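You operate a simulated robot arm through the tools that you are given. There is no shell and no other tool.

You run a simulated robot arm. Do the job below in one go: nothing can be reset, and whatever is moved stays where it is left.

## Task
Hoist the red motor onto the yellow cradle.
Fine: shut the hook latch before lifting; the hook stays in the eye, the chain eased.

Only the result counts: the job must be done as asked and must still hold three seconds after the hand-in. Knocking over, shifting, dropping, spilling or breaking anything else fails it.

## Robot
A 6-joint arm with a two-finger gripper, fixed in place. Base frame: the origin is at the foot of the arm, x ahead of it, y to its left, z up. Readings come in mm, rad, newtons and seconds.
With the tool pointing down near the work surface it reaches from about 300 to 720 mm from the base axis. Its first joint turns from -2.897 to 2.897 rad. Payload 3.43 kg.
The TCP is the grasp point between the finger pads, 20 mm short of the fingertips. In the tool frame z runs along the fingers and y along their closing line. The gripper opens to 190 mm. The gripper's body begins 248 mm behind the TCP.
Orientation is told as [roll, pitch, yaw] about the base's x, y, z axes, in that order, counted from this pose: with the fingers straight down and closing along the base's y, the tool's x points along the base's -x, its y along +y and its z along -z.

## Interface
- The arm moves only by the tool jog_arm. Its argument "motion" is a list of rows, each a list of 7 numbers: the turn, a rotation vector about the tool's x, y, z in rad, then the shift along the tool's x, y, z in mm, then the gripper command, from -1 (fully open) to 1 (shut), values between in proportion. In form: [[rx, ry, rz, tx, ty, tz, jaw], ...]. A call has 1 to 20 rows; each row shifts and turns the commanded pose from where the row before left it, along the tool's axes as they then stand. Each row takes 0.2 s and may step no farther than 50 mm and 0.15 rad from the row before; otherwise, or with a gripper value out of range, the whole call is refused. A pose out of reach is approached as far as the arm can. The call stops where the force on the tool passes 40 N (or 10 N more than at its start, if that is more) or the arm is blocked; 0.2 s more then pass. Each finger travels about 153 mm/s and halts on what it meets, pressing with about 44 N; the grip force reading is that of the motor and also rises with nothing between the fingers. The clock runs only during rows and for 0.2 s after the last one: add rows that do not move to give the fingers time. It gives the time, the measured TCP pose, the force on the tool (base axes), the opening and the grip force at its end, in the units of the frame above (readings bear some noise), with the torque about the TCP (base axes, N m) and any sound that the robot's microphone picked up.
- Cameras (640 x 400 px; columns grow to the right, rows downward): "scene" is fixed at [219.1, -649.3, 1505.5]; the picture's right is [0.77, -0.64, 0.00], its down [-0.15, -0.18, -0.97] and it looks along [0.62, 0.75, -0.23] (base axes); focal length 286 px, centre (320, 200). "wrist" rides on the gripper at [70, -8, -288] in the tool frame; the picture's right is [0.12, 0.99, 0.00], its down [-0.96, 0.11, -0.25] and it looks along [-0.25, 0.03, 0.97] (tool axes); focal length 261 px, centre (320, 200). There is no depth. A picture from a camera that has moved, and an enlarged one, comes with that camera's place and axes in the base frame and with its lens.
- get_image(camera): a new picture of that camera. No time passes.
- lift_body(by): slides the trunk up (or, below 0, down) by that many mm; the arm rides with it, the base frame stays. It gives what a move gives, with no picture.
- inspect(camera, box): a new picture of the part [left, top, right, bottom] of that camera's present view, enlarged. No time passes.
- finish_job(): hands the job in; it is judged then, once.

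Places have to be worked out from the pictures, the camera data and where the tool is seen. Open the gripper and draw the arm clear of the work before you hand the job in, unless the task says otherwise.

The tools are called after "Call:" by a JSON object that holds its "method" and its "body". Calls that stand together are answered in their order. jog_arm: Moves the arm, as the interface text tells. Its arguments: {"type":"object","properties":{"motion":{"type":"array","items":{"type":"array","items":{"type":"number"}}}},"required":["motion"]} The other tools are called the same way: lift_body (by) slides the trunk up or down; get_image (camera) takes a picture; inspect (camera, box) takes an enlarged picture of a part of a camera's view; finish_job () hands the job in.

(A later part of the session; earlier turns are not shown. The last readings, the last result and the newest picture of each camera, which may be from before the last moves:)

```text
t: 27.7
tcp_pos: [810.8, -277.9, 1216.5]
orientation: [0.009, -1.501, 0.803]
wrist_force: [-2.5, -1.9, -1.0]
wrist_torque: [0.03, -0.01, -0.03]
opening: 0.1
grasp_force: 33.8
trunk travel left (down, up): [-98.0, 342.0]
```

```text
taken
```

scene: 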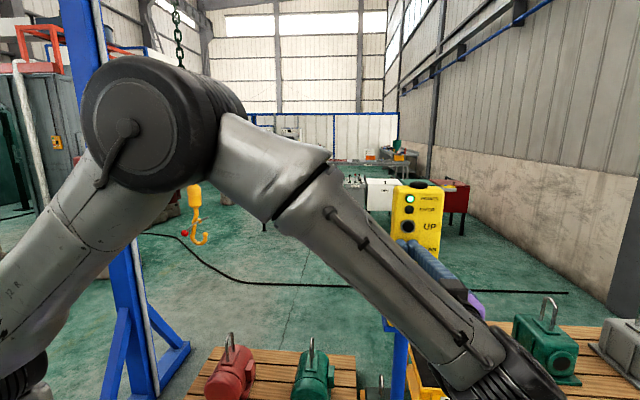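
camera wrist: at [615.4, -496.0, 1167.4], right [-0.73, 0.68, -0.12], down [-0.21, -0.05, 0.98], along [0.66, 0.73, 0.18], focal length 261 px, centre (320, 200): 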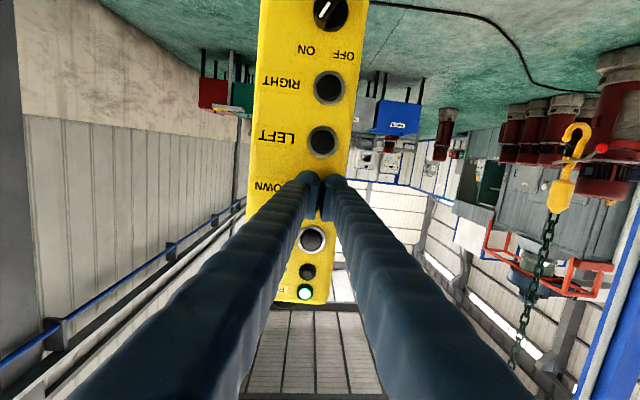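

The hook bottom is near z = 981 and descends at 131 mm/s. I'll hold 3.2 s more, then release so it stops around z = 520, well above entry height.

Call:
{"method": "jog_arm", "body": {"motion": [[0, 0, 0, 0, 0, 0, 1], [0, 0, 0, 0, 0, 0, 1], [0, 0, 0, 0, 0, 0, 1], [0, 0, 0, 0, 0, 0, 1], [0, 0, 0, 0, 0, 0, 1], [0, 0, 0, 0, 0, 0, 1], [0, 0, 0, 0, 0, 0, 1], [0, 0, 0, 0, 0, 0, 1], [0, 0, 0, 0, 0, 0, 1], [0, 0, 0, 0, 0, 0, 1], [0, 0, 0, 0, 0, 0, 1], [0, 0, 0, 0, 0, 0, 1], [0, 0, 0, 0, 0, 0, 1], [0, 0, 0, 0, 0, 0, 1], [0, 0, 0, 0, 0, 0, 1], [0, 0, 0, 0, 0, 0, 1], [0, 0, 0, 0, 0, -12, 1], [0, 0, 0, 0, 0, 0, 1], [0, 0, 0, 0, 0, 0, 1]]}}

Call:
{"method": "get_image", "body": {"camera": "scene"}}

Call:
{"method": "inspect", "body": {"camera": "scene", "box": [170, 290, 310, 400]}}

```text
t: 31.7
tcp_pos: [805.5, -287.4, 1217.6]
orientation: [0.011, -1.499, 0.803]
wrist_force: [0.6, -0.6, 0.8]
wrist_torque: [0.05, 0.01, 0.04]
opening: 0.0
grasp_force: 34.1
trunk travel left (down, up): [-98.0, 342.0]
```

```text
taken
```

scene: 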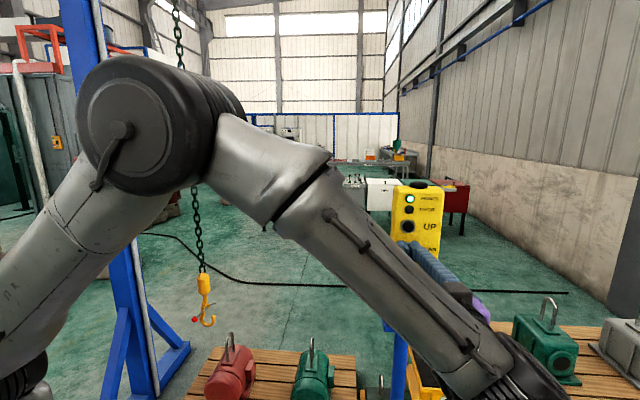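

```text
3.64 times, centred on (240, 345) of scene
camera zoom: at [219.1, -649.3, 1505.5], right [0.77, -0.64, 0.0], down [-0.15, -0.18, -0.97], along [0.62, 0.75, -0.23], focal length 1041 px, centre (611, -327)
```

zoom: 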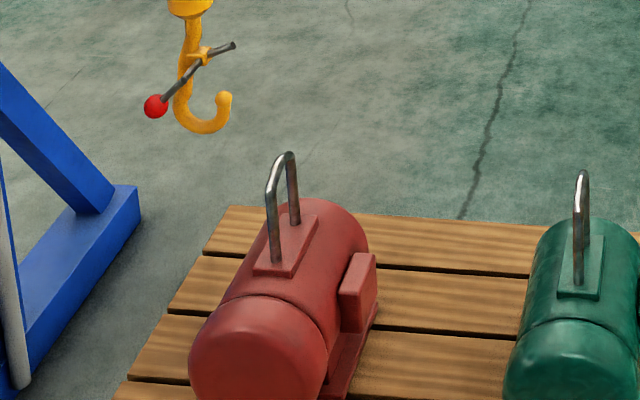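

The hook bottom is at z ≈ 524, u ≈ 58 mm left clear of the bail (opening z ≈ 350–463, hook height ≈ 72 mm). I need about 150 mm more down, so I'll do one short press first.

Call:
{"method": "jog_arm", "body": {"motion": [[0, 0, 0, 0, 0, 12, 1], [0, 0, 0, 0, 0, 0, 1], [0, 0, 0, 0, 0, 0, 1], [0, 0, 0, 0, 0, 0, 1], [0, 0, 0, 0, 0, 0, 1], [0, 0, 0, 0, 0, 0, 1], [0, 0, 0, 0, 0, -12, 1], [0, 0, 0, 0, 0, 0, 1], [0, 0, 0, 0, 0, 0, 1]]}}

Call:
{"method": "inspect", "body": {"camera": "scene", "box": [170, 290, 310, 400]}}

```text
t: 33.7
tcp_pos: [804.6, -285.7, 1219.1]
orientation: [0.011, -1.498, 0.8]
wrist_force: [0.2, 0.0, -0.5]
wrist_torque: [0.01, -0.01, 0.04]
opening: 0.0
grasp_force: 34.2
trunk travel left (down, up): [-98.0, 342.0]
```

```text
3.64 times, centred on (240, 345) of scene
camera zoom: at [219.1, -649.3, 1505.5], right [0.77, -0.64, 0.0], down [-0.15, -0.18, -0.97], along [0.62, 0.75, -0.23], focal length 1041 px, centre (611, -327)
```

zoom: 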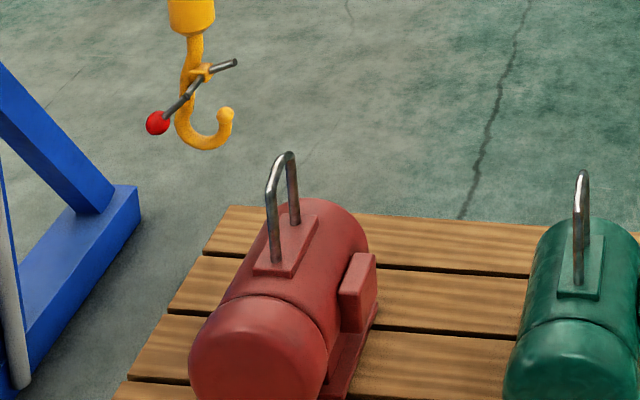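

That lowered it only about 28 mm. A press of about 1.9 s should give roughly 90 mm more.

Call:
{"method": "jog_arm", "body": {"motion": [[0, 0, 0, 0, 0, 12, 1], [0, 0, 0, 0, 0, 0, 1], [0, 0, 0, 0, 0, 0, 1], [0, 0, 0, 0, 0, 0, 1], [0, 0, 0, 0, 0, 0, 1], [0, 0, 0, 0, 0, 0, 1], [0, 0, 0, 0, 0, 0, 1], [0, 0, 0, 0, 0, 0, 1], [0, 0, 0, 0, 0, 0, 1], [0, 0, 0, 0, 0, 0, 1], [0, 0, 0, 0, 0, -12, 1], [0, 0, 0, 0, 0, 0, 1], [0, 0, 0, 0, 0, 0, 1]]}}

Call:
{"method": "inspect", "body": {"camera": "scene", "box": [170, 290, 310, 400]}}

```text
t: 36.5
tcp_pos: [804.2, -288.1, 1217.9]
orientation: [0.011, -1.499, 0.802]
wrist_force: [-0.8, -0.1, -0.4]
wrist_torque: [-0.02, -0.02, 0.03]
opening: 0.1
grasp_force: 34.5
trunk travel left (down, up): [-98.0, 342.0]
```

```text
3.64 times, centred on (240, 345) of scene
camera zoom: at [219.1, -649.3, 1505.5], right [0.77, -0.64, 0.0], down [-0.15, -0.18, -0.97], along [0.62, 0.75, -0.23], focal length 1041 px, centre (611, -327)
```

zoom: 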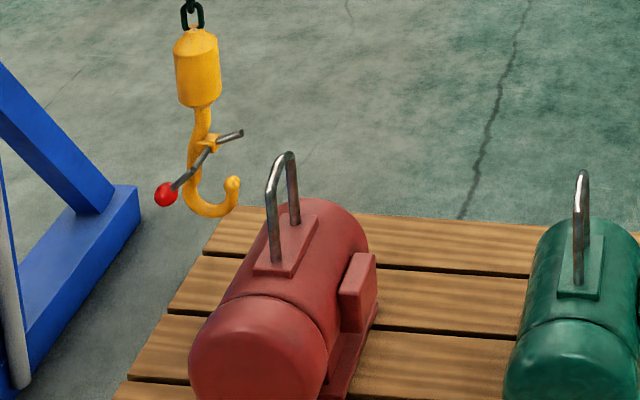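

The hook bottom is now at about z = 384 and the tip top at 456. I'll check from the wrist camera whether the hook and the bail really are in the same plane.

Call:
{"method": "get_image", "body": {"camera": "wrist"}}

Call:
{"method": "inspect", "body": {"camera": "scene", "box": [190, 300, 260, 360]}}

```text
taken
camera wrist: at [607.3, -505.4, 1168.0], right [-0.73, 0.68, -0.12], down [-0.21, -0.05, 0.98], along [0.66, 0.73, 0.18], focal length 261 px, centre (320, 200)
```

wrist: 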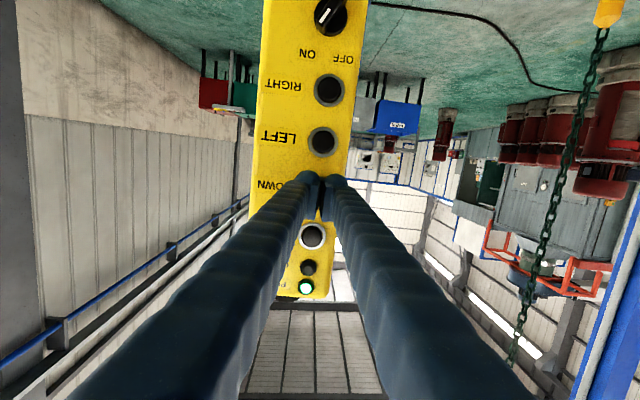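

```text
6.67 times, centred on (225, 330) of scene
camera zoom: at [219.1, -649.3, 1505.5], right [0.77, -0.64, 0.0], down [-0.15, -0.18, -0.97], along [0.62, 0.75, -0.23], focal length 1909 px, centre (953, -667)
```

zoom: 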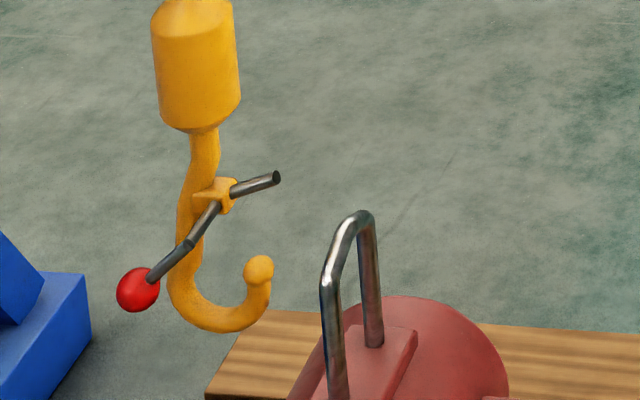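

I want a second view of the hook and eye from the robot side, which I'll also need for the latch. I'll retract from the panel and slide the tool left along the crane line, keeping the same heading.

Call:
{"method": "jog_arm", "body": {"motion": [[0, 0, 0, 0, 0, -45, 1], [0, 0, 0, 0, 0, -45, 1], [0, 0, 0, 0, 48, 0, 1], [0, 0, 0, 0, 48, 0, 1], [0, 0, 0, 0, 48, 0, 1], [0, 0, 0, 0, 45, 20, 1], [0, 0, 0, 0, 45, 20, 1], [0, 0, 0, 0, 45, 20, 1], [0, 0, 0, 0, 45, 20, 1], [0, 0, 0, 0, 45, 20, 1], [0, 0, 0, 0, 45, 20, 1], [0, 0, 0, 0, 45, 20, 1], [0, 0, 0, 0, 45, 20, 1], [0, 0, 0, 0, 45, 20, -1], [0, 0, 0, 0, 45, 20, -1], [0, 0, 0, 0, 45, 20, -1], [0, 0, 0, 0, 45, 20, -1], [0, 0, 0, 0, 0, 0, -1]]}}

Call:
{"method": "get_image", "body": {"camera": "wrist"}}

Call:
{"method": "get_image", "body": {"camera": "scene"}}

```text
t: 40.3
tcp_pos: [571.2, 114.9, 1321.7]
orientation: [0.011, -1.49, 0.81]
wrist_force: [0.5, 1.3, -0.6]
wrist_torque: [-0.03, 0.02, -0.15]
opening: 190.1
grasp_force: 0.1
out of reach, approached as far as the arm can: row 11, 12, 13, 14, 15, 16, 17
trunk travel left (down, up): [-98.0, 342.0]
```

```text
taken
camera wrist: at [376.2, -105.4, 1273.4], right [-0.73, 0.67, -0.12], down [-0.2, -0.05, 0.98], along [0.65, 0.74, 0.17], focal length 261 px, centre (320, 200)
```

wrist: 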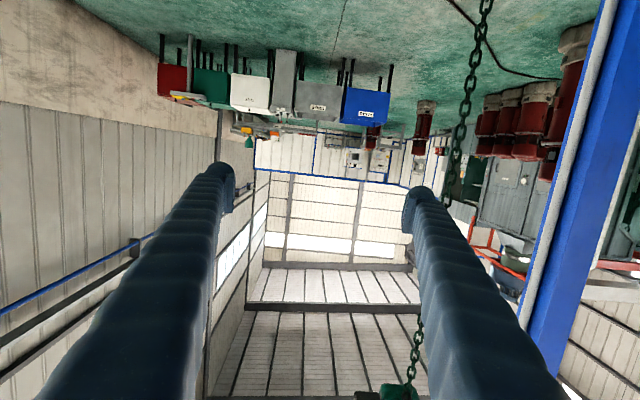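

```text
taken
```

scene: 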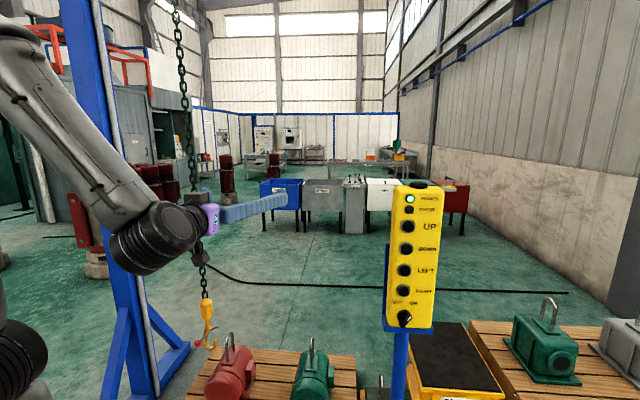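

The arm ran out of room near the base (wrist too close to its axis). I'll send a neutral row to see where the commanded pose stands.

Call:
{"method": "jog_arm", "body": {"motion": [[0, 0, 0, 0, 0, 0, -1]]}}

```text
t: 40.7
tcp_pos: [570.6, 115.6, 1322.4]
orientation: [0.016, -1.492, 0.806]
wrist_force: [-0.4, -1.0, 0.7]
wrist_torque: [0.01, 0.02, 0.04]
opening: 190.1
grasp_force: 0.2
trunk travel left (down, up): [-98.0, 342.0]
```

The commanded pose follows the real one. I'll pitch the tool down to about 50° below horizontal and move toward a viewpoint in front of the red motor, around (438, 481, 750).

Call:
{"method": "jog_arm", "body": {"motion": [[0, 0.15, 0, 0, 0, 0, -1], [0, 0.15, 0, 0, 0, 0, -1], [0, 0.15, 0, 0, 0, 0, -1], [0, 0.15, 0, 0, 0, 0, -1], [0, 0, 0, 22.4, 23.3, 32.9, -1], [0, 0, 0, 22.4, 23.3, 32.9, -1], [0, 0, 0, 22.4, 23.3, 32.9, -1], [0, 0, 0, 22.4, 23.3, 32.9, -1], [0, 0, 0, 22.4, 23.3, 32.9, -1], [0, 0, 0, 22.4, 23.3, 32.9, -1], [0, 0, 0, 22.4, 23.3, 32.9, -1], [0, 0, 0, 22.4, 23.3, 32.9, -1]]}}

Call:
{"method": "get_image", "body": {"camera": "wrist"}}

Call:
{"method": "get_image", "body": {"camera": "scene"}}

```text
t: 43.3
tcp_pos: [573.3, 316.3, 1075.6]
orientation: [0.005, -0.891, 0.814]
wrist_force: [-0.6, -1.0, -0.3]
wrist_torque: [0.0, 0.02, 0.0]
opening: 190.0
grasp_force: 0.1
out of reach, approached as far as the arm can: row 9, 10, 11, 12
trunk travel left (down, up): [-98.0, 342.0]
```

```text
taken
camera wrist: at [394.3, 115.7, 1201.4], right [-0.77, 0.63, -0.09], down [0.2, 0.38, 0.9], along [0.6, 0.68, -0.42], focal length 261 px, centre (320, 200)
```

wrist: 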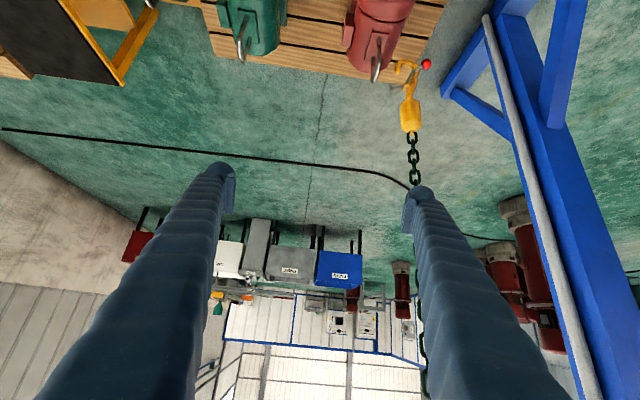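

```text
taken
```

scene: 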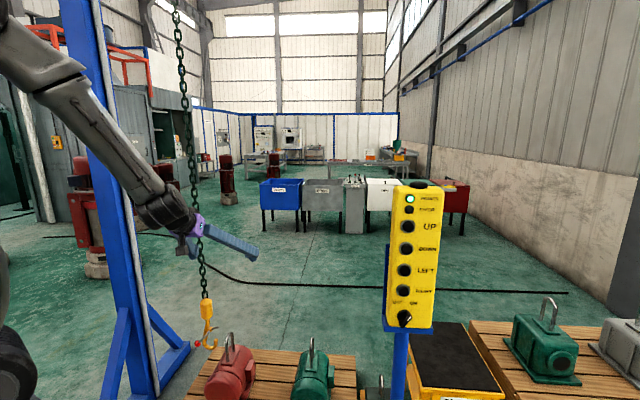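

The arm can't fold closer with this tilt, but this view already shows the hook and the red eye. I'll enlarge it.

Call:
{"method": "inspect", "body": {"camera": "wrist", "box": [330, 0, 450, 140]}}

Call:
{"method": "inspect", "body": {"camera": "scene", "box": [190, 290, 270, 370]}}

```text
2.86 times, centred on (390, 70) of wrist
camera zoom: at [394.3, 115.7, 1201.4], right [-0.77, 0.63, -0.09], down [0.2, 0.38, 0.9], along [0.6, 0.68, -0.42], focal length 745 px, centre (120, 571)
```

zoom: 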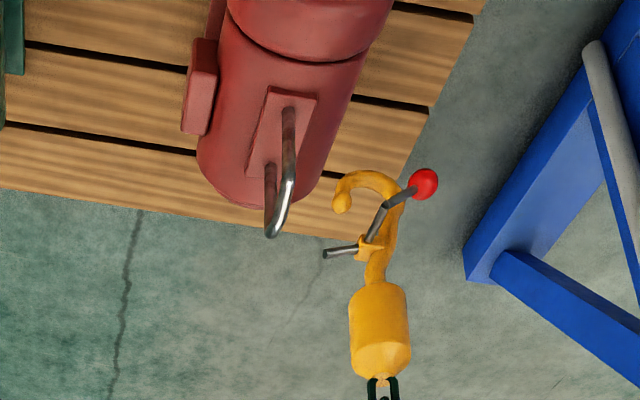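

```text
5.00 times, centred on (230, 330) of scene
camera zoom: at [219.1, -649.3, 1505.5], right [0.77, -0.64, 0.0], down [-0.15, -0.18, -0.97], along [0.62, 0.75, -0.23], focal length 1432 px, centre (770, -450)
```

zoom: 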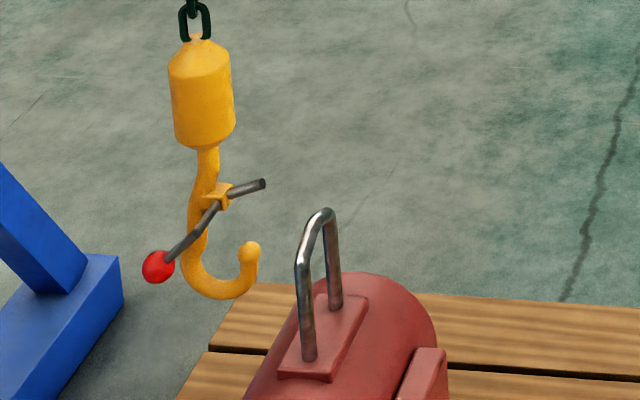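

Both cameras agree: the hook bottom is at about (602, 722, 382) and the bail centre at about (680, 648) with its top at about z = 460, so the hook plane lies within about 12 mm of the eye's centre. The hook should go about 20 mm lower, so I'll return to the panel.

Call:
{"method": "jog_arm", "body": {"motion": [[0, 0, 0, 9.3, -38.5, -26.6, 1], [0, 0, 0, 9.3, -38.5, -26.6, 1], [0, 0, 0, 9.3, -38.5, -26.6, 1], [0, 0, 0, 9.3, -38.5, -26.6, 1], [0, 0, 0, 9.3, -38.5, -26.6, 1], [0, 0, 0, 9.3, -38.5, -26.6, 1], [0, 0, 0, 9.3, -38.5, -26.6, 1], [0, 0, 0, 9.3, -38.5, -26.6, 1], [0, 0, 0, 9.3, -38.5, -26.6, 1], [0, 0, 0, 9.3, -38.5, -26.6, 1], [0, 0, 0, 9.3, -38.5, -26.6, 1], [0, 0, 0, 9.3, -38.5, -26.6, 1], [0, 0, 0, 9.3, -38.5, -26.6, 1], [0, 0, 0, 9.3, -38.5, -26.6, 1], [0, 0, 0, 9.3, -38.5, -26.6, 1], [0, -0.15, 0, 0, 0, 0, 1], [0, -0.15, 0, 0, 0, 0, 1], [0, -0.15, 0, 0, 0, 0, 1], [0, -0.15, 0, 0, 0, 0, 1]]}}

Call:
{"method": "get_image", "body": {"camera": "wrist"}}

```text
t: 47.3
tcp_pos: [720.0, -367.3, 1217.7]
orientation: [0.001, -1.501, 0.809]
wrist_force: [0.0, 0.6, 0.0]
wrist_torque: [-0.03, 0.06, -0.02]
opening: 0.0
grasp_force: 34.4
trunk travel left (down, up): [-98.0, 342.0]
```

```text
taken
camera wrist: at [523.5, -585.0, 1166.6], right [-0.73, 0.68, -0.12], down [-0.21, -0.05, 0.98], along [0.66, 0.73, 0.18], focal length 261 px, centre (320, 200)
```

wrist: 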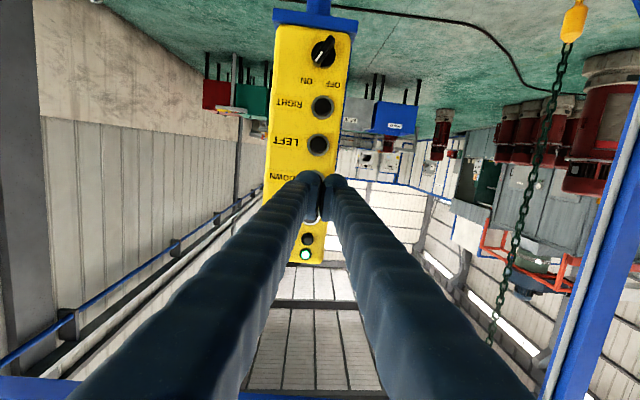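

I'm back in front of the panel. Moving to 12 mm off the pressed position at DOWN, then a press of about 0.9 s for the last 20 mm.

Call:
{"method": "jog_arm", "body": {"motion": [[0, 0, 0, -2.7, -1.5, 38.6, 1], [0, 0, 0, -2.7, -1.5, 38.6, 1], [0, 0, 0, -2.7, -1.5, 38.6, 1], [0, 0, 0, 0, 0, 0, 1]]}}

Call:
{"method": "inspect", "body": {"camera": "wrist", "box": [260, 120, 380, 260]}}

```text
t: 48.3
tcp_pos: [804.3, -284.2, 1212.2]
orientation: [0.013, -1.499, 0.798]
wrist_force: [1.0, -0.9, -0.5]
wrist_torque: [0.0, 0.03, -0.03]
opening: 0.0
grasp_force: 34.2
trunk travel left (down, up): [-98.0, 342.0]
```

```text
2.86 times, centred on (320, 190) of wrist
camera zoom: at [606.5, -502.1, 1162.8], right [-0.73, 0.68, -0.12], down [-0.21, -0.05, 0.98], along [0.66, 0.73, 0.18], focal length 745 px, centre (320, 229)
```

zoom: 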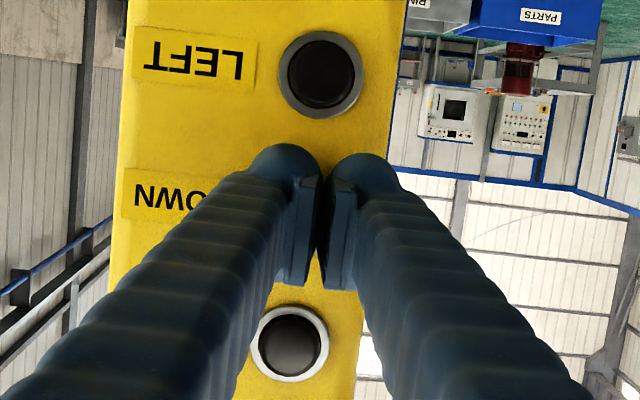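

I'm about 5 mm low and 2 mm deep relative to the earlier pose, so I'll correct that, then press DOWN for four rows.

Call:
{"method": "jog_arm", "body": {"motion": [[0, 0, 0, -5.2, 1.0, -2, 1], [0, 0, 0, 0, 0, 12, 1], [0, 0, 0, 0, 0, 0, 1], [0, 0, 0, 0, 0, 0, 1], [0, 0, 0, 0, 0, 0, 1], [0, 0, 0, 0, 0, 0, 1], [0, 0, 0, 0, 0, -12, 1], [0, 0, 0, 0, 0, 0, 1], [0, 0, 0, 0, 0, 0, 1]]}}

Call:
{"method": "inspect", "body": {"camera": "scene", "box": [190, 290, 270, 370]}}

```text
t: 50.3
tcp_pos: [799.3, -284.7, 1219.2]
orientation: [0.01, -1.501, 0.799]
wrist_force: [0.2, 0.0, 0.0]
wrist_torque: [0.0, 0.01, 0.01]
opening: 0.0
grasp_force: 34.8
trunk travel left (down, up): [-98.0, 342.0]
```

```text
5.00 times, centred on (230, 330) of scene
camera zoom: at [219.1, -649.3, 1505.5], right [0.77, -0.64, 0.0], down [-0.15, -0.18, -0.97], along [0.62, 0.75, -0.23], focal length 1432 px, centre (770, -450)
```

zoom: 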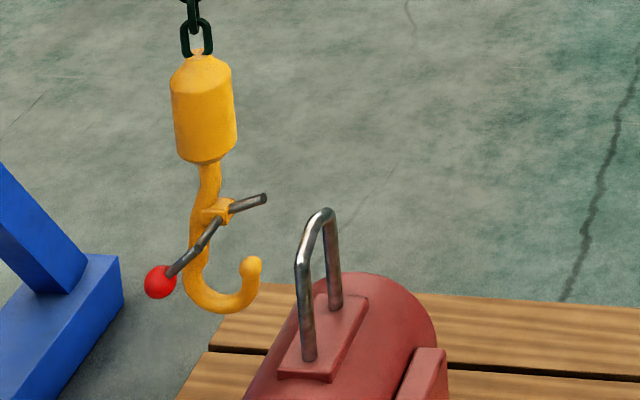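

The hook is now at the right height: tip about 19 mm below the bail's underside, bottom about 19 mm above the feet. Next I'll retract a little and drop to the RIGHT button.

Call:
{"method": "jog_arm", "body": {"motion": [[0, 0, 0, 0, 0, -20, 1], [0, 0, 0, 25, 0, 0, 1]]}}

Call:
{"method": "lift_body", "body": {"by": -97}}

Call:
{"method": "inspect", "body": {"camera": "wrist", "box": [260, 100, 380, 260]}}

Call:
{"method": "get_image", "body": {"camera": "scene"}}

```text
t: 50.9
tcp_pos: [784.2, -299.5, 1196.8]
orientation: [0.003, -1.5, 0.809]
wrist_force: [-1.1, 0.0, 0.5]
wrist_torque: [-0.06, 0.03, -0.07]
opening: 0.0
grasp_force: 34.2
trunk travel left (down, up): [-98.0, 342.0]
```

```text
t: 52.2
tcp_pos: [783.5, -299.8, 1099.1]
orientation: [0.002, -1.501, 0.808]
wrist_force: [-0.4, -0.3, -0.9]
wrist_torque: [-0.03, 0.04, -0.01]
opening: 0.0
grasp_force: 34.6
trunk travel left (down, up): [-1.0, 439.0]
```

```text
2.50 times, centred on (320, 180) of wrist
camera zoom: at [588.5, -517.6, 1049.8], right [-0.73, 0.68, -0.12], down [-0.21, -0.05, 0.98], along [0.66, 0.73, 0.18], focal length 652 px, centre (320, 250)
```

zoom: 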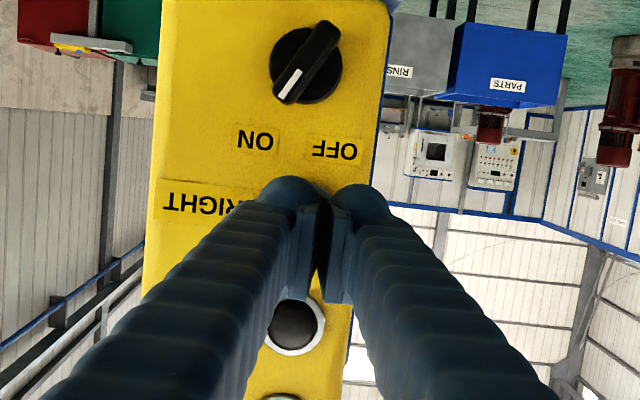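

```text
taken
```

scene: 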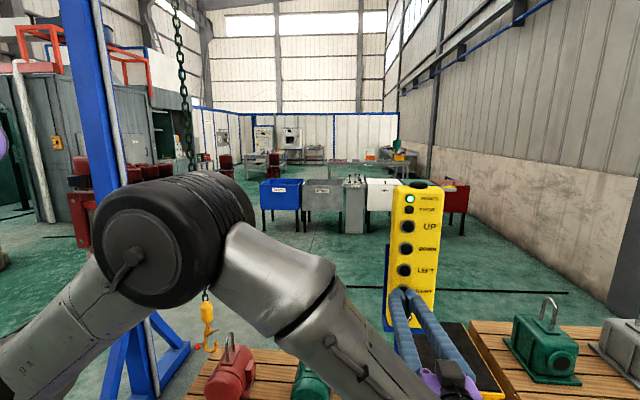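

I'm aligned apart from about 5 mm sideways. I'll correct that, approach, and give RIGHT a press of about 1.1 s (about 28 mm), then look.

Call:
{"method": "jog_arm", "body": {"motion": [[0, 0, 0, 1, -5, 22, 1], [0, 0, 0, 0, 0, 6, 1], [0, 0, 0, 0, 0, 6, 1], [0, 0, 0, 0, 0, 0, 1], [0, 0, 0, 0, 0, 0, 1], [0, 0, 0, 0, 0, 0, 1], [0, 0, 0, 0, 0, 0, 1], [0, 0, 0, 0, 0, 0, 1], [0, 0, 0, 0, 0, -12, 1], [0, 0, 0, 0, 0, 0, 1]]}}

Call:
{"method": "inspect", "body": {"camera": "scene", "box": [190, 290, 270, 370]}}

```text
t: 54.4
tcp_pos: [803.5, -287.0, 1096.8]
orientation: [0.008, -1.499, 0.804]
wrist_force: [-0.1, 1.2, 0.3]
wrist_torque: [0.02, 0.0, 0.02]
opening: 0.0
grasp_force: 33.8
trunk travel left (down, up): [-1.0, 439.0]
```

```text
5.00 times, centred on (230, 330) of scene
camera zoom: at [219.1, -649.3, 1505.5], right [0.77, -0.64, 0.0], down [-0.15, -0.18, -0.97], along [0.62, 0.75, -0.23], focal length 1432 px, centre (770, -450)
```

zoom: 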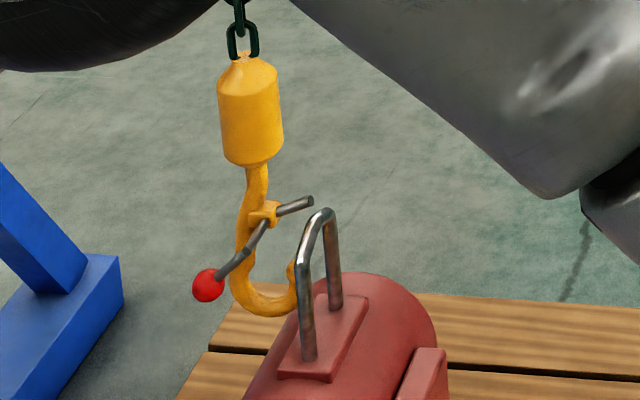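

The hook moved about 50 mm and its tip is now at the near leg of the bail, passing behind it as desired. I'll wait to see whether it swings.

Call:
{"method": "jog_arm", "body": {"motion": [[0, 0, 0, 0, 0, 0, 1], [0, 0, 0, 0, 0, 0, 1], [0, 0, 0, 0, 0, 0, 1]]}}

Call:
{"method": "inspect", "body": {"camera": "scene", "box": [190, 290, 270, 370]}}

Call:
{"method": "jog_arm", "body": {"motion": [[0, 0, 0, 0, 0, 0, 1], [0, 0, 0, 0, 0, 0, 1], [0, 0, 0, 0, 0, 0, 1], [0, 0, 0, 0, 0, 0, 1]]}}

Call:
{"method": "inspect", "body": {"camera": "scene", "box": [190, 290, 270, 370]}}

```text
t: 55.2
tcp_pos: [803.7, -286.7, 1096.4]
orientation: [0.011, -1.499, 0.802]
wrist_force: [-0.3, 0.2, 0.1]
wrist_torque: [0.0, -0.03, 0.02]
opening: 0.0
grasp_force: 34.4
trunk travel left (down, up): [-1.0, 439.0]
```

```text
5.00 times, centred on (230, 330) of scene
camera zoom: at [219.1, -649.3, 1505.5], right [0.77, -0.64, 0.0], down [-0.15, -0.18, -0.97], along [0.62, 0.75, -0.23], focal length 1432 px, centre (770, -450)
```

zoom: 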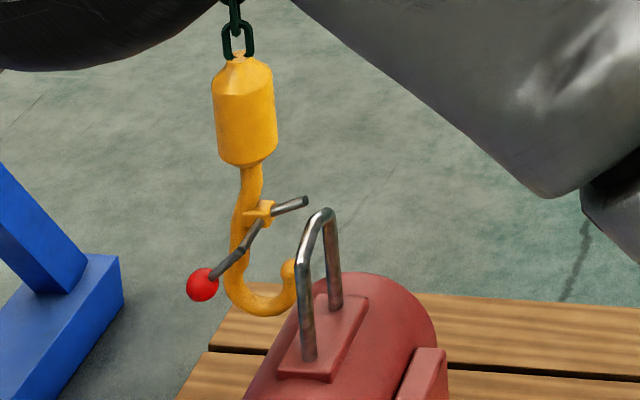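

```text
t: 56.2
tcp_pos: [803.3, -286.7, 1097.1]
orientation: [0.011, -1.498, 0.802]
wrist_force: [-0.1, 0.1, 0.1]
wrist_torque: [-0.01, 0.0, 0.02]
opening: 0.0
grasp_force: 34.8
trunk travel left (down, up): [-1.0, 439.0]
```

```text
5.00 times, centred on (230, 330) of scene
camera zoom: at [219.1, -649.3, 1505.5], right [0.77, -0.64, 0.0], down [-0.15, -0.18, -0.97], along [0.62, 0.75, -0.23], focal length 1432 px, centre (770, -450)
```

zoom: 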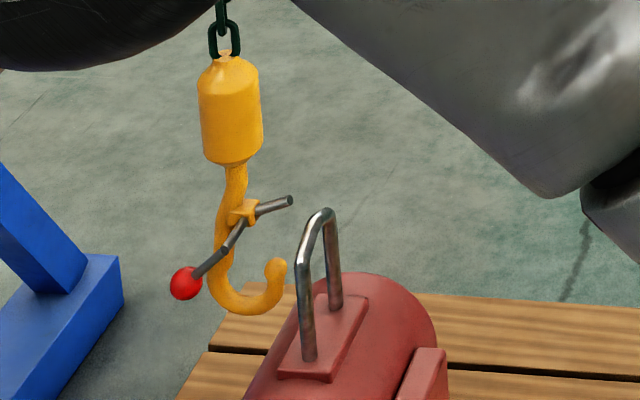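

The hook swings by some 10–20 mm. I'll let it damp for 4 s and check.

Call:
{"method": "jog_arm", "body": {"motion": [[0, 0, 0, 0, 0, 0, 1], [0, 0, 0, 0, 0, 0, 1], [0, 0, 0, 0, 0, 0, 1], [0, 0, 0, 0, 0, 0, 1], [0, 0, 0, 0, 0, 0, 1], [0, 0, 0, 0, 0, 0, 1]]}}

Call:
{"method": "inspect", "body": {"camera": "scene", "box": [190, 290, 270, 370]}}

Call:
{"method": "jog_arm", "body": {"motion": [[0, 0, 0, 0, 0, 0, 1], [0, 0, 0, 0, 0, 0, 1], [0, 0, 0, 0, 0, 0, 1], [0, 0, 0, 0, 0, 0, 1], [0, 0, 0, 0, 0, 0, 1], [0, 0, 0, 0, 0, 0, 1]]}}

Call:
{"method": "inspect", "body": {"camera": "scene", "box": [190, 290, 270, 370]}}

```text
t: 57.6
tcp_pos: [803.7, -285.8, 1096.9]
orientation: [0.011, -1.501, 0.802]
wrist_force: [0.2, 0.4, -0.4]
wrist_torque: [0.01, 0.0, 0.01]
opening: 0.1
grasp_force: 34.2
trunk travel left (down, up): [-1.0, 439.0]
```

```text
5.00 times, centred on (230, 330) of scene
camera zoom: at [219.1, -649.3, 1505.5], right [0.77, -0.64, 0.0], down [-0.15, -0.18, -0.97], along [0.62, 0.75, -0.23], focal length 1432 px, centre (770, -450)
```

zoom: 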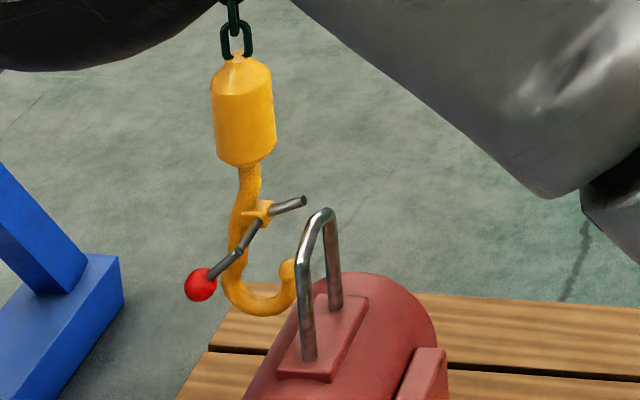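

```text
t: 59.0
tcp_pos: [803.8, -286.1, 1097.5]
orientation: [0.01, -1.499, 0.801]
wrist_force: [0.8, -0.2, 0.3]
wrist_torque: [-0.01, -0.01, -0.01]
opening: 0.0
grasp_force: 34.2
trunk travel left (down, up): [-1.0, 439.0]
```

```text
5.00 times, centred on (230, 330) of scene
camera zoom: at [219.1, -649.3, 1505.5], right [0.77, -0.64, 0.0], down [-0.15, -0.18, -0.97], along [0.62, 0.75, -0.23], focal length 1432 px, centre (770, -450)
```

zoom: 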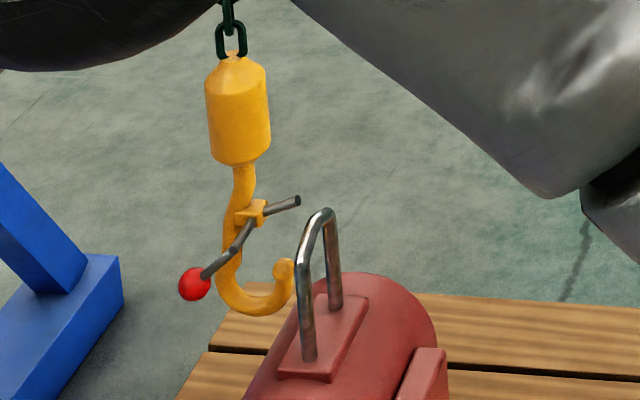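

The swing damps quickly, with the mean hook position about 65 mm short of centring under the bail. I'll do a second 5-row RIGHT pulse (about 35 mm) and let it damp.

Call:
{"method": "jog_arm", "body": {"motion": [[0, 0, 0, 0, 0, 6, 1], [0, 0, 0, 0, 0, 6, 1], [0, 0, 0, 0, 0, 0, 1], [0, 0, 0, 0, 0, 0, 1], [0, 0, 0, 0, 0, 0, 1], [0, 0, 0, 0, 0, 0, 1], [0, 0, 0, 0, 0, 0, 1], [0, 0, 0, 0, 0, -12, 1], [0, 0, 0, 0, 0, 0, 1], [0, 0, 0, 0, 0, 0, 1], [0, 0, 0, 0, 0, 0, 1], [0, 0, 0, 0, 0, 0, 1], [0, 0, 0, 0, 0, 0, 1], [0, 0, 0, 0, 0, 0, 1], [0, 0, 0, 0, 0, 0, 1], [0, 0, 0, 0, 0, 0, 1]]}}

Call:
{"method": "inspect", "body": {"camera": "scene", "box": [190, 290, 270, 370]}}

Call:
{"method": "jog_arm", "body": {"motion": [[0, 0, 0, 0, 0, 0, 1], [0, 0, 0, 0, 0, 0, 1], [0, 0, 0, 0, 0, 0, 1], [0, 0, 0, 0, 0, 0, 1], [0, 0, 0, 0, 0, 0, 1], [0, 0, 0, 0, 0, 0, 1], [0, 0, 0, 0, 0, 0, 1], [0, 0, 0, 0, 0, 0, 1], [0, 0, 0, 0, 0, 0, 1], [0, 0, 0, 0, 0, 0, 1], [0, 0, 0, 0, 0, 0, 1], [0, 0, 0, 0, 0, 0, 1], [0, 0, 0, 0, 0, 0, 1], [0, 0, 0, 0, 0, 0, 1], [0, 0, 0, 0, 0, 0, 1], [0, 0, 0, 0, 0, 0, 1]]}}

Call:
{"method": "inspect", "body": {"camera": "scene", "box": [190, 290, 270, 370]}}

```text
t: 62.4
tcp_pos: [802.7, -286.2, 1097.6]
orientation: [0.011, -1.5, 0.8]
wrist_force: [-0.2, -0.8, -0.2]
wrist_torque: [-0.03, 0.0, -0.01]
opening: 0.1
grasp_force: 34.2
trunk travel left (down, up): [-1.0, 439.0]
```

```text
5.00 times, centred on (230, 330) of scene
camera zoom: at [219.1, -649.3, 1505.5], right [0.77, -0.64, 0.0], down [-0.15, -0.18, -0.97], along [0.62, 0.75, -0.23], focal length 1432 px, centre (770, -450)
```

zoom: 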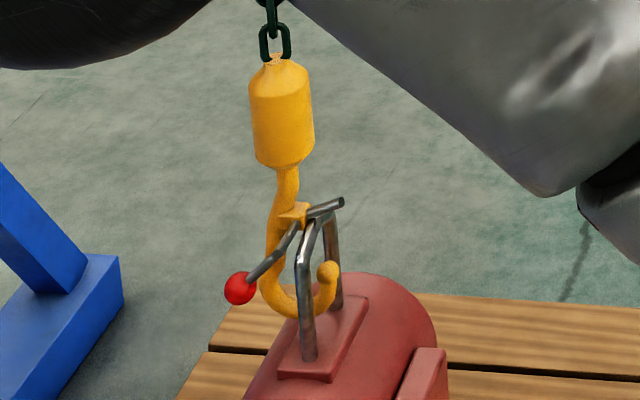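

```text
t: 65.8
tcp_pos: [802.7, -287.5, 1097.4]
orientation: [0.01, -1.498, 0.802]
wrist_force: [-0.8, 0.6, 0.3]
wrist_torque: [-0.01, -0.03, 0.03]
opening: 0.1
grasp_force: 34.2
trunk travel left (down, up): [-1.0, 439.0]
```

```text
5.00 times, centred on (230, 330) of scene
camera zoom: at [219.1, -649.3, 1505.5], right [0.77, -0.64, 0.0], down [-0.15, -0.18, -0.97], along [0.62, 0.75, -0.23], focal length 1432 px, centre (770, -450)
```

zoom: 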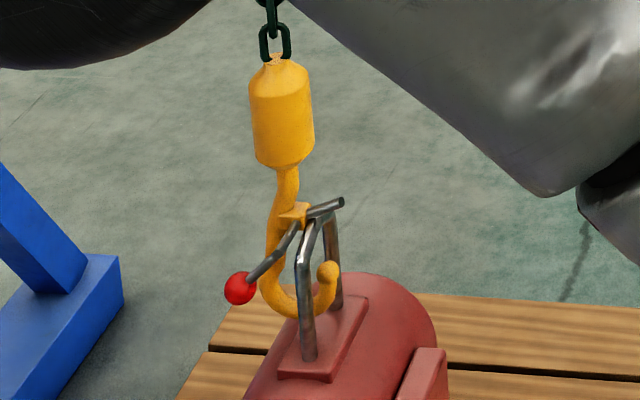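

The hook tip is now inside the eye: past the near leg, in front of the far leg, below the top bar, and still. It needs about 22 mm more to centre, so I'll do a shorter RIGHT pulse.

Call:
{"method": "jog_arm", "body": {"motion": [[0, 0, 0, 0, 0, 6, 1], [0, 0, 0, 0, 0, 6, 1], [0, 0, 0, 0, 0, 0, 1], [0, 0, 0, 0, 0, 0, 1], [0, 0, 0, 0, 0, 0, 1], [0, 0, 0, 0, 0, -12, 1], [0, 0, 0, 0, 0, 0, 1], [0, 0, 0, 0, 0, 0, 1], [0, 0, 0, 0, 0, 0, 1], [0, 0, 0, 0, 0, 0, 1], [0, 0, 0, 0, 0, 0, 1], [0, 0, 0, 0, 0, 0, 1], [0, 0, 0, 0, 0, 0, 1], [0, 0, 0, 0, 0, 0, 1], [0, 0, 0, 0, 0, 0, 1], [0, 0, 0, 0, 0, 0, 1], [0, 0, 0, 0, 0, 0, 1], [0, 0, 0, 0, 0, 0, 1], [0, 0, 0, 0, 0, 0, 1]]}}

Call:
{"method": "inspect", "body": {"camera": "scene", "box": [190, 290, 270, 370]}}

Call:
{"method": "jog_arm", "body": {"motion": [[0, 0, 0, 0, 0, 0, 1], [0, 0, 0, 0, 0, 0, 1], [0, 0, 0, 0, 0, 0, 1], [0, 0, 0, 0, 0, 0, 1], [0, 0, 0, 0, 0, 0, 1], [0, 0, 0, 0, 0, 0, 1], [0, 0, 0, 0, 0, 0, 1]]}}

Call:
{"method": "inspect", "body": {"camera": "scene", "box": [200, 300, 260, 360]}}

```text
t: 69.8
tcp_pos: [804.7, -286.3, 1096.9]
orientation: [0.011, -1.5, 0.803]
wrist_force: [0.3, -0.8, 0.1]
wrist_torque: [0.03, 0.02, 0.0]
opening: 0.0
grasp_force: 34.3
trunk travel left (down, up): [-1.0, 439.0]
```

```text
5.00 times, centred on (230, 330) of scene
camera zoom: at [219.1, -649.3, 1505.5], right [0.77, -0.64, 0.0], down [-0.15, -0.18, -0.97], along [0.62, 0.75, -0.23], focal length 1432 px, centre (770, -450)
```

zoom: 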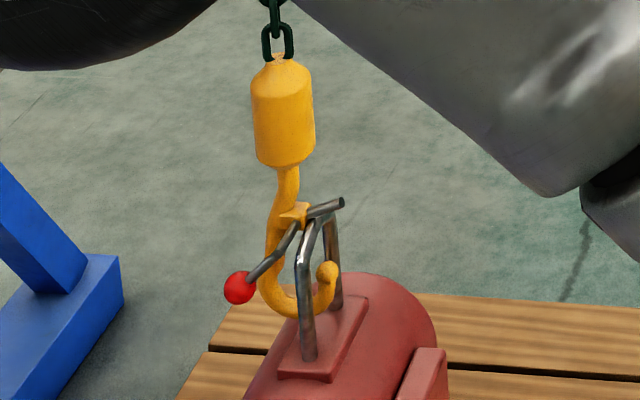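

```text
t: 71.4
tcp_pos: [803.5, -286.2, 1098.2]
orientation: [0.01, -1.5, 0.801]
wrist_force: [-0.3, 0.5, 0.0]
wrist_torque: [-0.02, 0.04, -0.01]
opening: 0.0
grasp_force: 34.4
trunk travel left (down, up): [-1.0, 439.0]
```

```text
6.67 times, centred on (230, 330) of scene
camera zoom: at [219.1, -649.3, 1505.5], right [0.77, -0.64, 0.0], down [-0.15, -0.18, -0.97], along [0.62, 0.75, -0.23], focal length 1909 px, centre (920, -667)
```

zoom: 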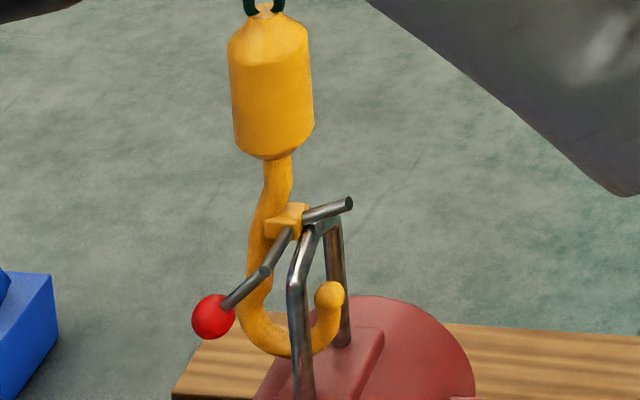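

The hook did not follow the last pulse. The picture shows the latch lug's lower corner against the left side of the bail's top bar, so the hook is slightly too low. I'll go to UP and raise it about 18 mm so the bar fits between lug and tip.

Call:
{"method": "jog_arm", "body": {"motion": [[0, 0, 0, 0, 0, -15, 1]]}}

Call:
{"method": "lift_body", "body": {"by": 179}}

Call:
{"method": "inspect", "body": {"camera": "wrist", "box": [260, 120, 380, 260]}}

Call:
{"method": "get_image", "body": {"camera": "scene"}}

```text
t: 71.8
tcp_pos: [794.2, -297.1, 1099.3]
orientation: [0.01, -1.501, 0.803]
wrist_force: [0.5, 0.2, 0.5]
wrist_torque: [-0.03, 0.0, -0.02]
opening: 0.0
grasp_force: 34.5
trunk travel left (down, up): [-1.0, 439.0]
```

```text
t: 73.8
tcp_pos: [794.0, -297.5, 1278.6]
orientation: [0.016, -1.499, 0.797]
wrist_force: [0.5, -0.1, -0.4]
wrist_torque: [0.03, 0.01, 0.0]
opening: 0.1
grasp_force: 34.4
trunk travel left (down, up): [-180.0, 260.0]
```

```text
2.86 times, centred on (320, 190) of wrist
camera zoom: at [597.9, -515.7, 1228.2], right [-0.73, 0.68, -0.12], down [-0.21, -0.05, 0.98], along [0.66, 0.73, 0.18], focal length 745 px, centre (320, 229)
```

zoom: 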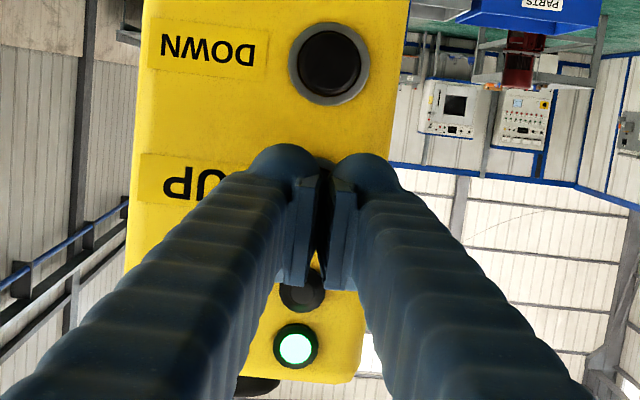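

```text
taken
```

scene: 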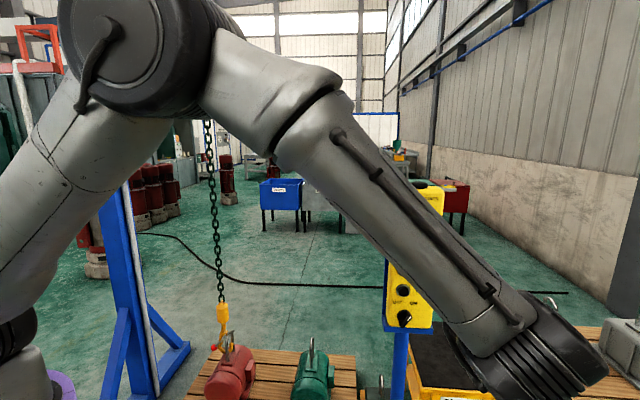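

Aligned with UP. I'll press for four rows (about 18 mm up) and release.

Call:
{"method": "jog_arm", "body": {"motion": [[0, 0, 0, 0, 0, 15, 1], [0, 0, 0, 0, 0, 12, 1], [0, 0, 0, 0, 0, 0, 1], [0, 0, 0, 0, 0, 0, 1], [0, 0, 0, 0, 0, 0, 1], [0, 0, 0, 0, 0, 0, 1], [0, 0, 0, 0, 0, -12, 1], [0, 0, 0, 0, 0, 0, 1], [0, 0, 0, 0, 0, 0, 1], [0, 0, 0, 0, 0, 0, 1], [0, 0, 0, 0, 0, 0, 1]]}}

Call:
{"method": "inspect", "body": {"camera": "scene", "box": [190, 290, 270, 370]}}

```text
t: 76.2
tcp_pos: [804.5, -284.8, 1277.2]
orientation: [0.01, -1.499, 0.801]
wrist_force: [-0.1, 0.3, 0.6]
wrist_torque: [0.01, -0.02, 0.02]
opening: 0.0
grasp_force: 34.7
trunk travel left (down, up): [-180.0, 260.0]
```

```text
5.00 times, centred on (230, 330) of scene
camera zoom: at [219.1, -649.3, 1505.5], right [0.77, -0.64, 0.0], down [-0.15, -0.18, -0.97], along [0.62, 0.75, -0.23], focal length 1432 px, centre (770, -450)
```

zoom: 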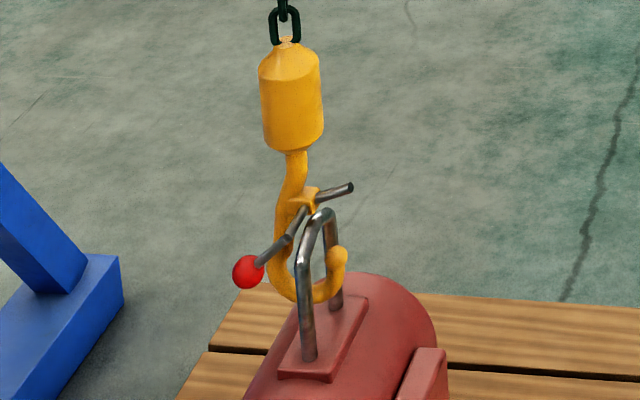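

The hook rose about 17 mm and shifted right by about 8 mm. I'll wait a little and enlarge the hook area further.

Call:
{"method": "jog_arm", "body": {"motion": [[0, 0, 0, 0, 0, 0, 1], [0, 0, 0, 0, 0, 0, 1], [0, 0, 0, 0, 0, 0, 1], [0, 0, 0, 0, 0, 0, 1], [0, 0, 0, 0, 0, 0, 1], [0, 0, 0, 0, 0, 0, 1]]}}

Call:
{"method": "inspect", "body": {"camera": "scene", "box": [208, 318, 248, 358]}}

```text
t: 77.6
tcp_pos: [802.9, -286.1, 1278.2]
orientation: [0.011, -1.5, 0.801]
wrist_force: [-0.2, -0.1, -0.2]
wrist_torque: [-0.01, 0.0, -0.02]
opening: 0.2
grasp_force: 34.5
trunk travel left (down, up): [-180.0, 260.0]
```

```text
10.00 times, centred on (228, 338) of scene
camera zoom: at [219.1, -649.3, 1505.5], right [0.77, -0.64, 0.0], down [-0.15, -0.18, -0.97], along [0.62, 0.75, -0.23], focal length 2864 px, centre (1240, -1180)
```

zoom: 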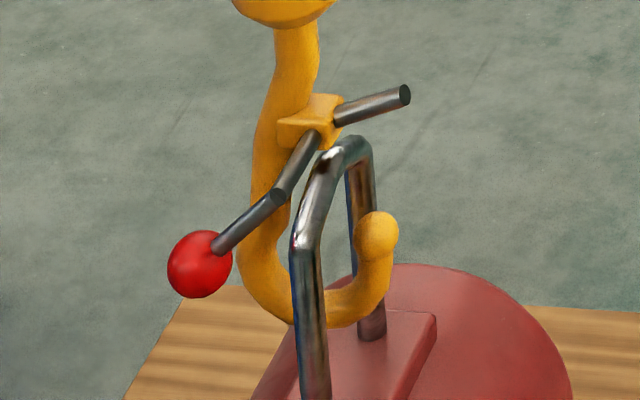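

The view is clear: the bail's top bar now lies between the hook's shank and tip, centred above the bowl with some 45–55 mm of slack, and the chain is vertical. I'll take up about 28 mm of slack so the bar sits low in the bowl, away from the latch's sweep.

Call:
{"method": "jog_arm", "body": {"motion": [[0, 0, 0, 0, 0, 12, 1], [0, 0, 0, 0, 0, 0, 1], [0, 0, 0, 0, 0, 0, 1], [0, 0, 0, 0, 0, 0, 1], [0, 0, 0, 0, 0, 0, 1], [0, 0, 0, 0, 0, 0, 1], [0, 0, 0, 0, 0, -12, 1], [0, 0, 0, 0, 0, 0, 1], [0, 0, 0, 0, 0, 0, 1], [0, 0, 0, 0, 0, 0, 1], [0, 0, 0, 0, 0, 0, 1]]}}

Call:
{"method": "inspect", "body": {"camera": "scene", "box": [208, 318, 248, 358]}}

```text
t: 80.0
tcp_pos: [806.1, -284.5, 1278.1]
orientation: [0.013, -1.498, 0.801]
wrist_force: [0.1, -0.2, 0.0]
wrist_torque: [0.0, -0.03, 0.04]
opening: 0.1
grasp_force: 34.0
trunk travel left (down, up): [-180.0, 260.0]
```

```text
10.00 times, centred on (228, 338) of scene
camera zoom: at [219.1, -649.3, 1505.5], right [0.77, -0.64, 0.0], down [-0.15, -0.18, -0.97], along [0.62, 0.75, -0.23], focal length 2864 px, centre (1240, -1180)
```

zoom: 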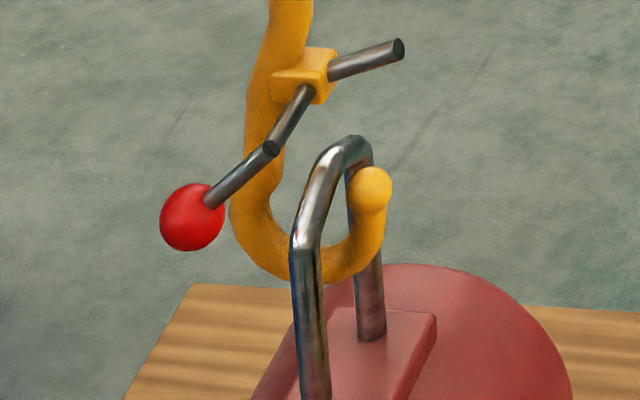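

The bar now has roughly 20 mm of slack over the bowl and the latch geometry is clear: axle at u ≈ 16, z ≈ 533, ball at about (606, 641, 491), which must be pushed up about 85 mm along its arc to shut the latch. I'll leave the panel and bring the arm to the left side, tool pitched down.

Call:
{"method": "jog_arm", "body": {"motion": [[0, 0, 0, 0, 0, -45, 1], [0, 0, 0, 0, 0, -45, 1], [0, 0.15, 0, 0, 0, 0, 1], [0, 0.15, 0, 0, 0, 0, 1], [0, 0.15, 0, 0, 0, 0, 1], [0, 0.15, 0, 0, 0, 0, 1], [0, 0, 0, -10.2, 36.5, 27.3, 1], [0, 0, 0, -10.2, 36.5, 27.3, 1], [0, 0, 0, -10.2, 36.5, 27.3, 1], [0, 0, 0, -10.2, 36.5, 27.3, 1], [0, 0, 0, -10.2, 36.5, 27.3, 1], [0, 0, 0, -10.2, 36.5, 27.3, 1], [0, 0, 0, -10.2, 36.5, 27.3, 1], [0, 0, 0, -10.2, 36.5, 27.3, 1], [0, 0, 0, -10.2, 36.5, 27.3, 1], [0, 0, 0, -10.2, 36.5, 27.3, 1], [0, 0, 0, -10.2, 36.5, 27.3, 1], [0, 0, 0, -10.2, 36.5, 27.3, 1], [0, 0, 0, -10.2, 36.5, 27.3, 1], [0, 0, 0, -10.2, 36.5, 27.3, 1]]}}

Call:
{"method": "get_image", "body": {"camera": "wrist"}}

Call:
{"method": "get_image", "body": {"camera": "scene"}}

```text
t: 84.2
tcp_pos: [639.1, 285.1, 1154.1]
orientation: [-0.001, -0.899, 0.81]
wrist_force: [0.7, 0.2, 0.0]
wrist_torque: [0.03, 0.03, 0.02]
opening: 0.0
grasp_force: 34.5
trunk travel left (down, up): [-180.0, 260.0]
```

```text
taken
camera wrist: at [460.0, 82.5, 1278.5], right [-0.77, 0.63, -0.09], down [0.2, 0.37, 0.91], along [0.61, 0.68, -0.41], focal length 261 px, centre (320, 200)
```

wrist: 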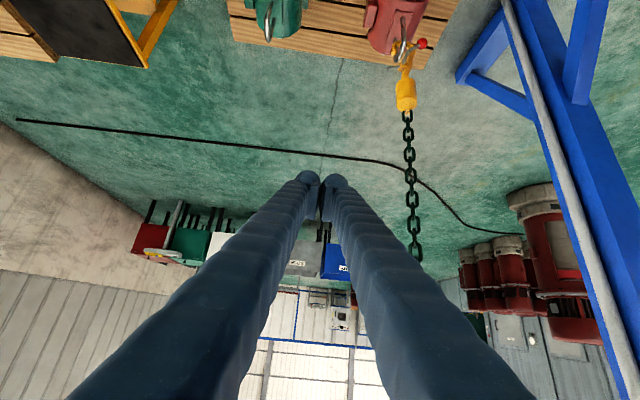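

```text
taken
```

scene: 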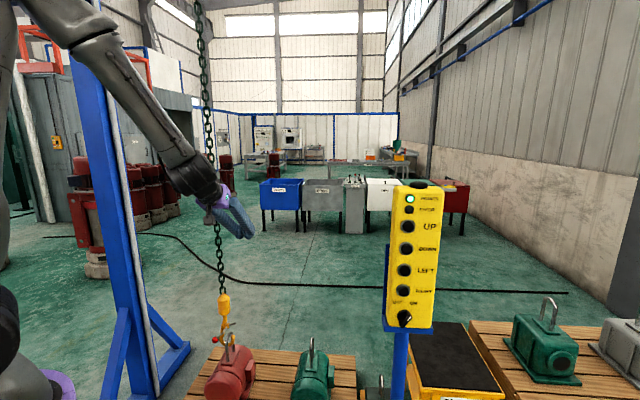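

The arm is in free space to the right of the chain. I'll lower the trunk 179 mm so the arm can work at latch height.

Call:
{"method": "lift_body", "body": {"by": -179}}

Call:
{"method": "get_image", "body": {"camera": "scene"}}

```text
t: 86.2
tcp_pos: [639.7, 284.7, 977.3]
orientation: [-0.001, -0.898, 0.811]
wrist_force: [0.2, -0.9, -1.0]
wrist_torque: [0.0, 0.03, 0.0]
opening: 0.0
grasp_force: 33.6
trunk travel left (down, up): [-1.0, 439.0]
```

```text
taken
```

scene: 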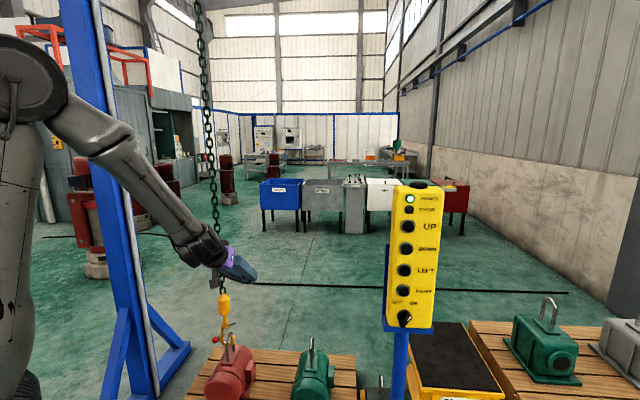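

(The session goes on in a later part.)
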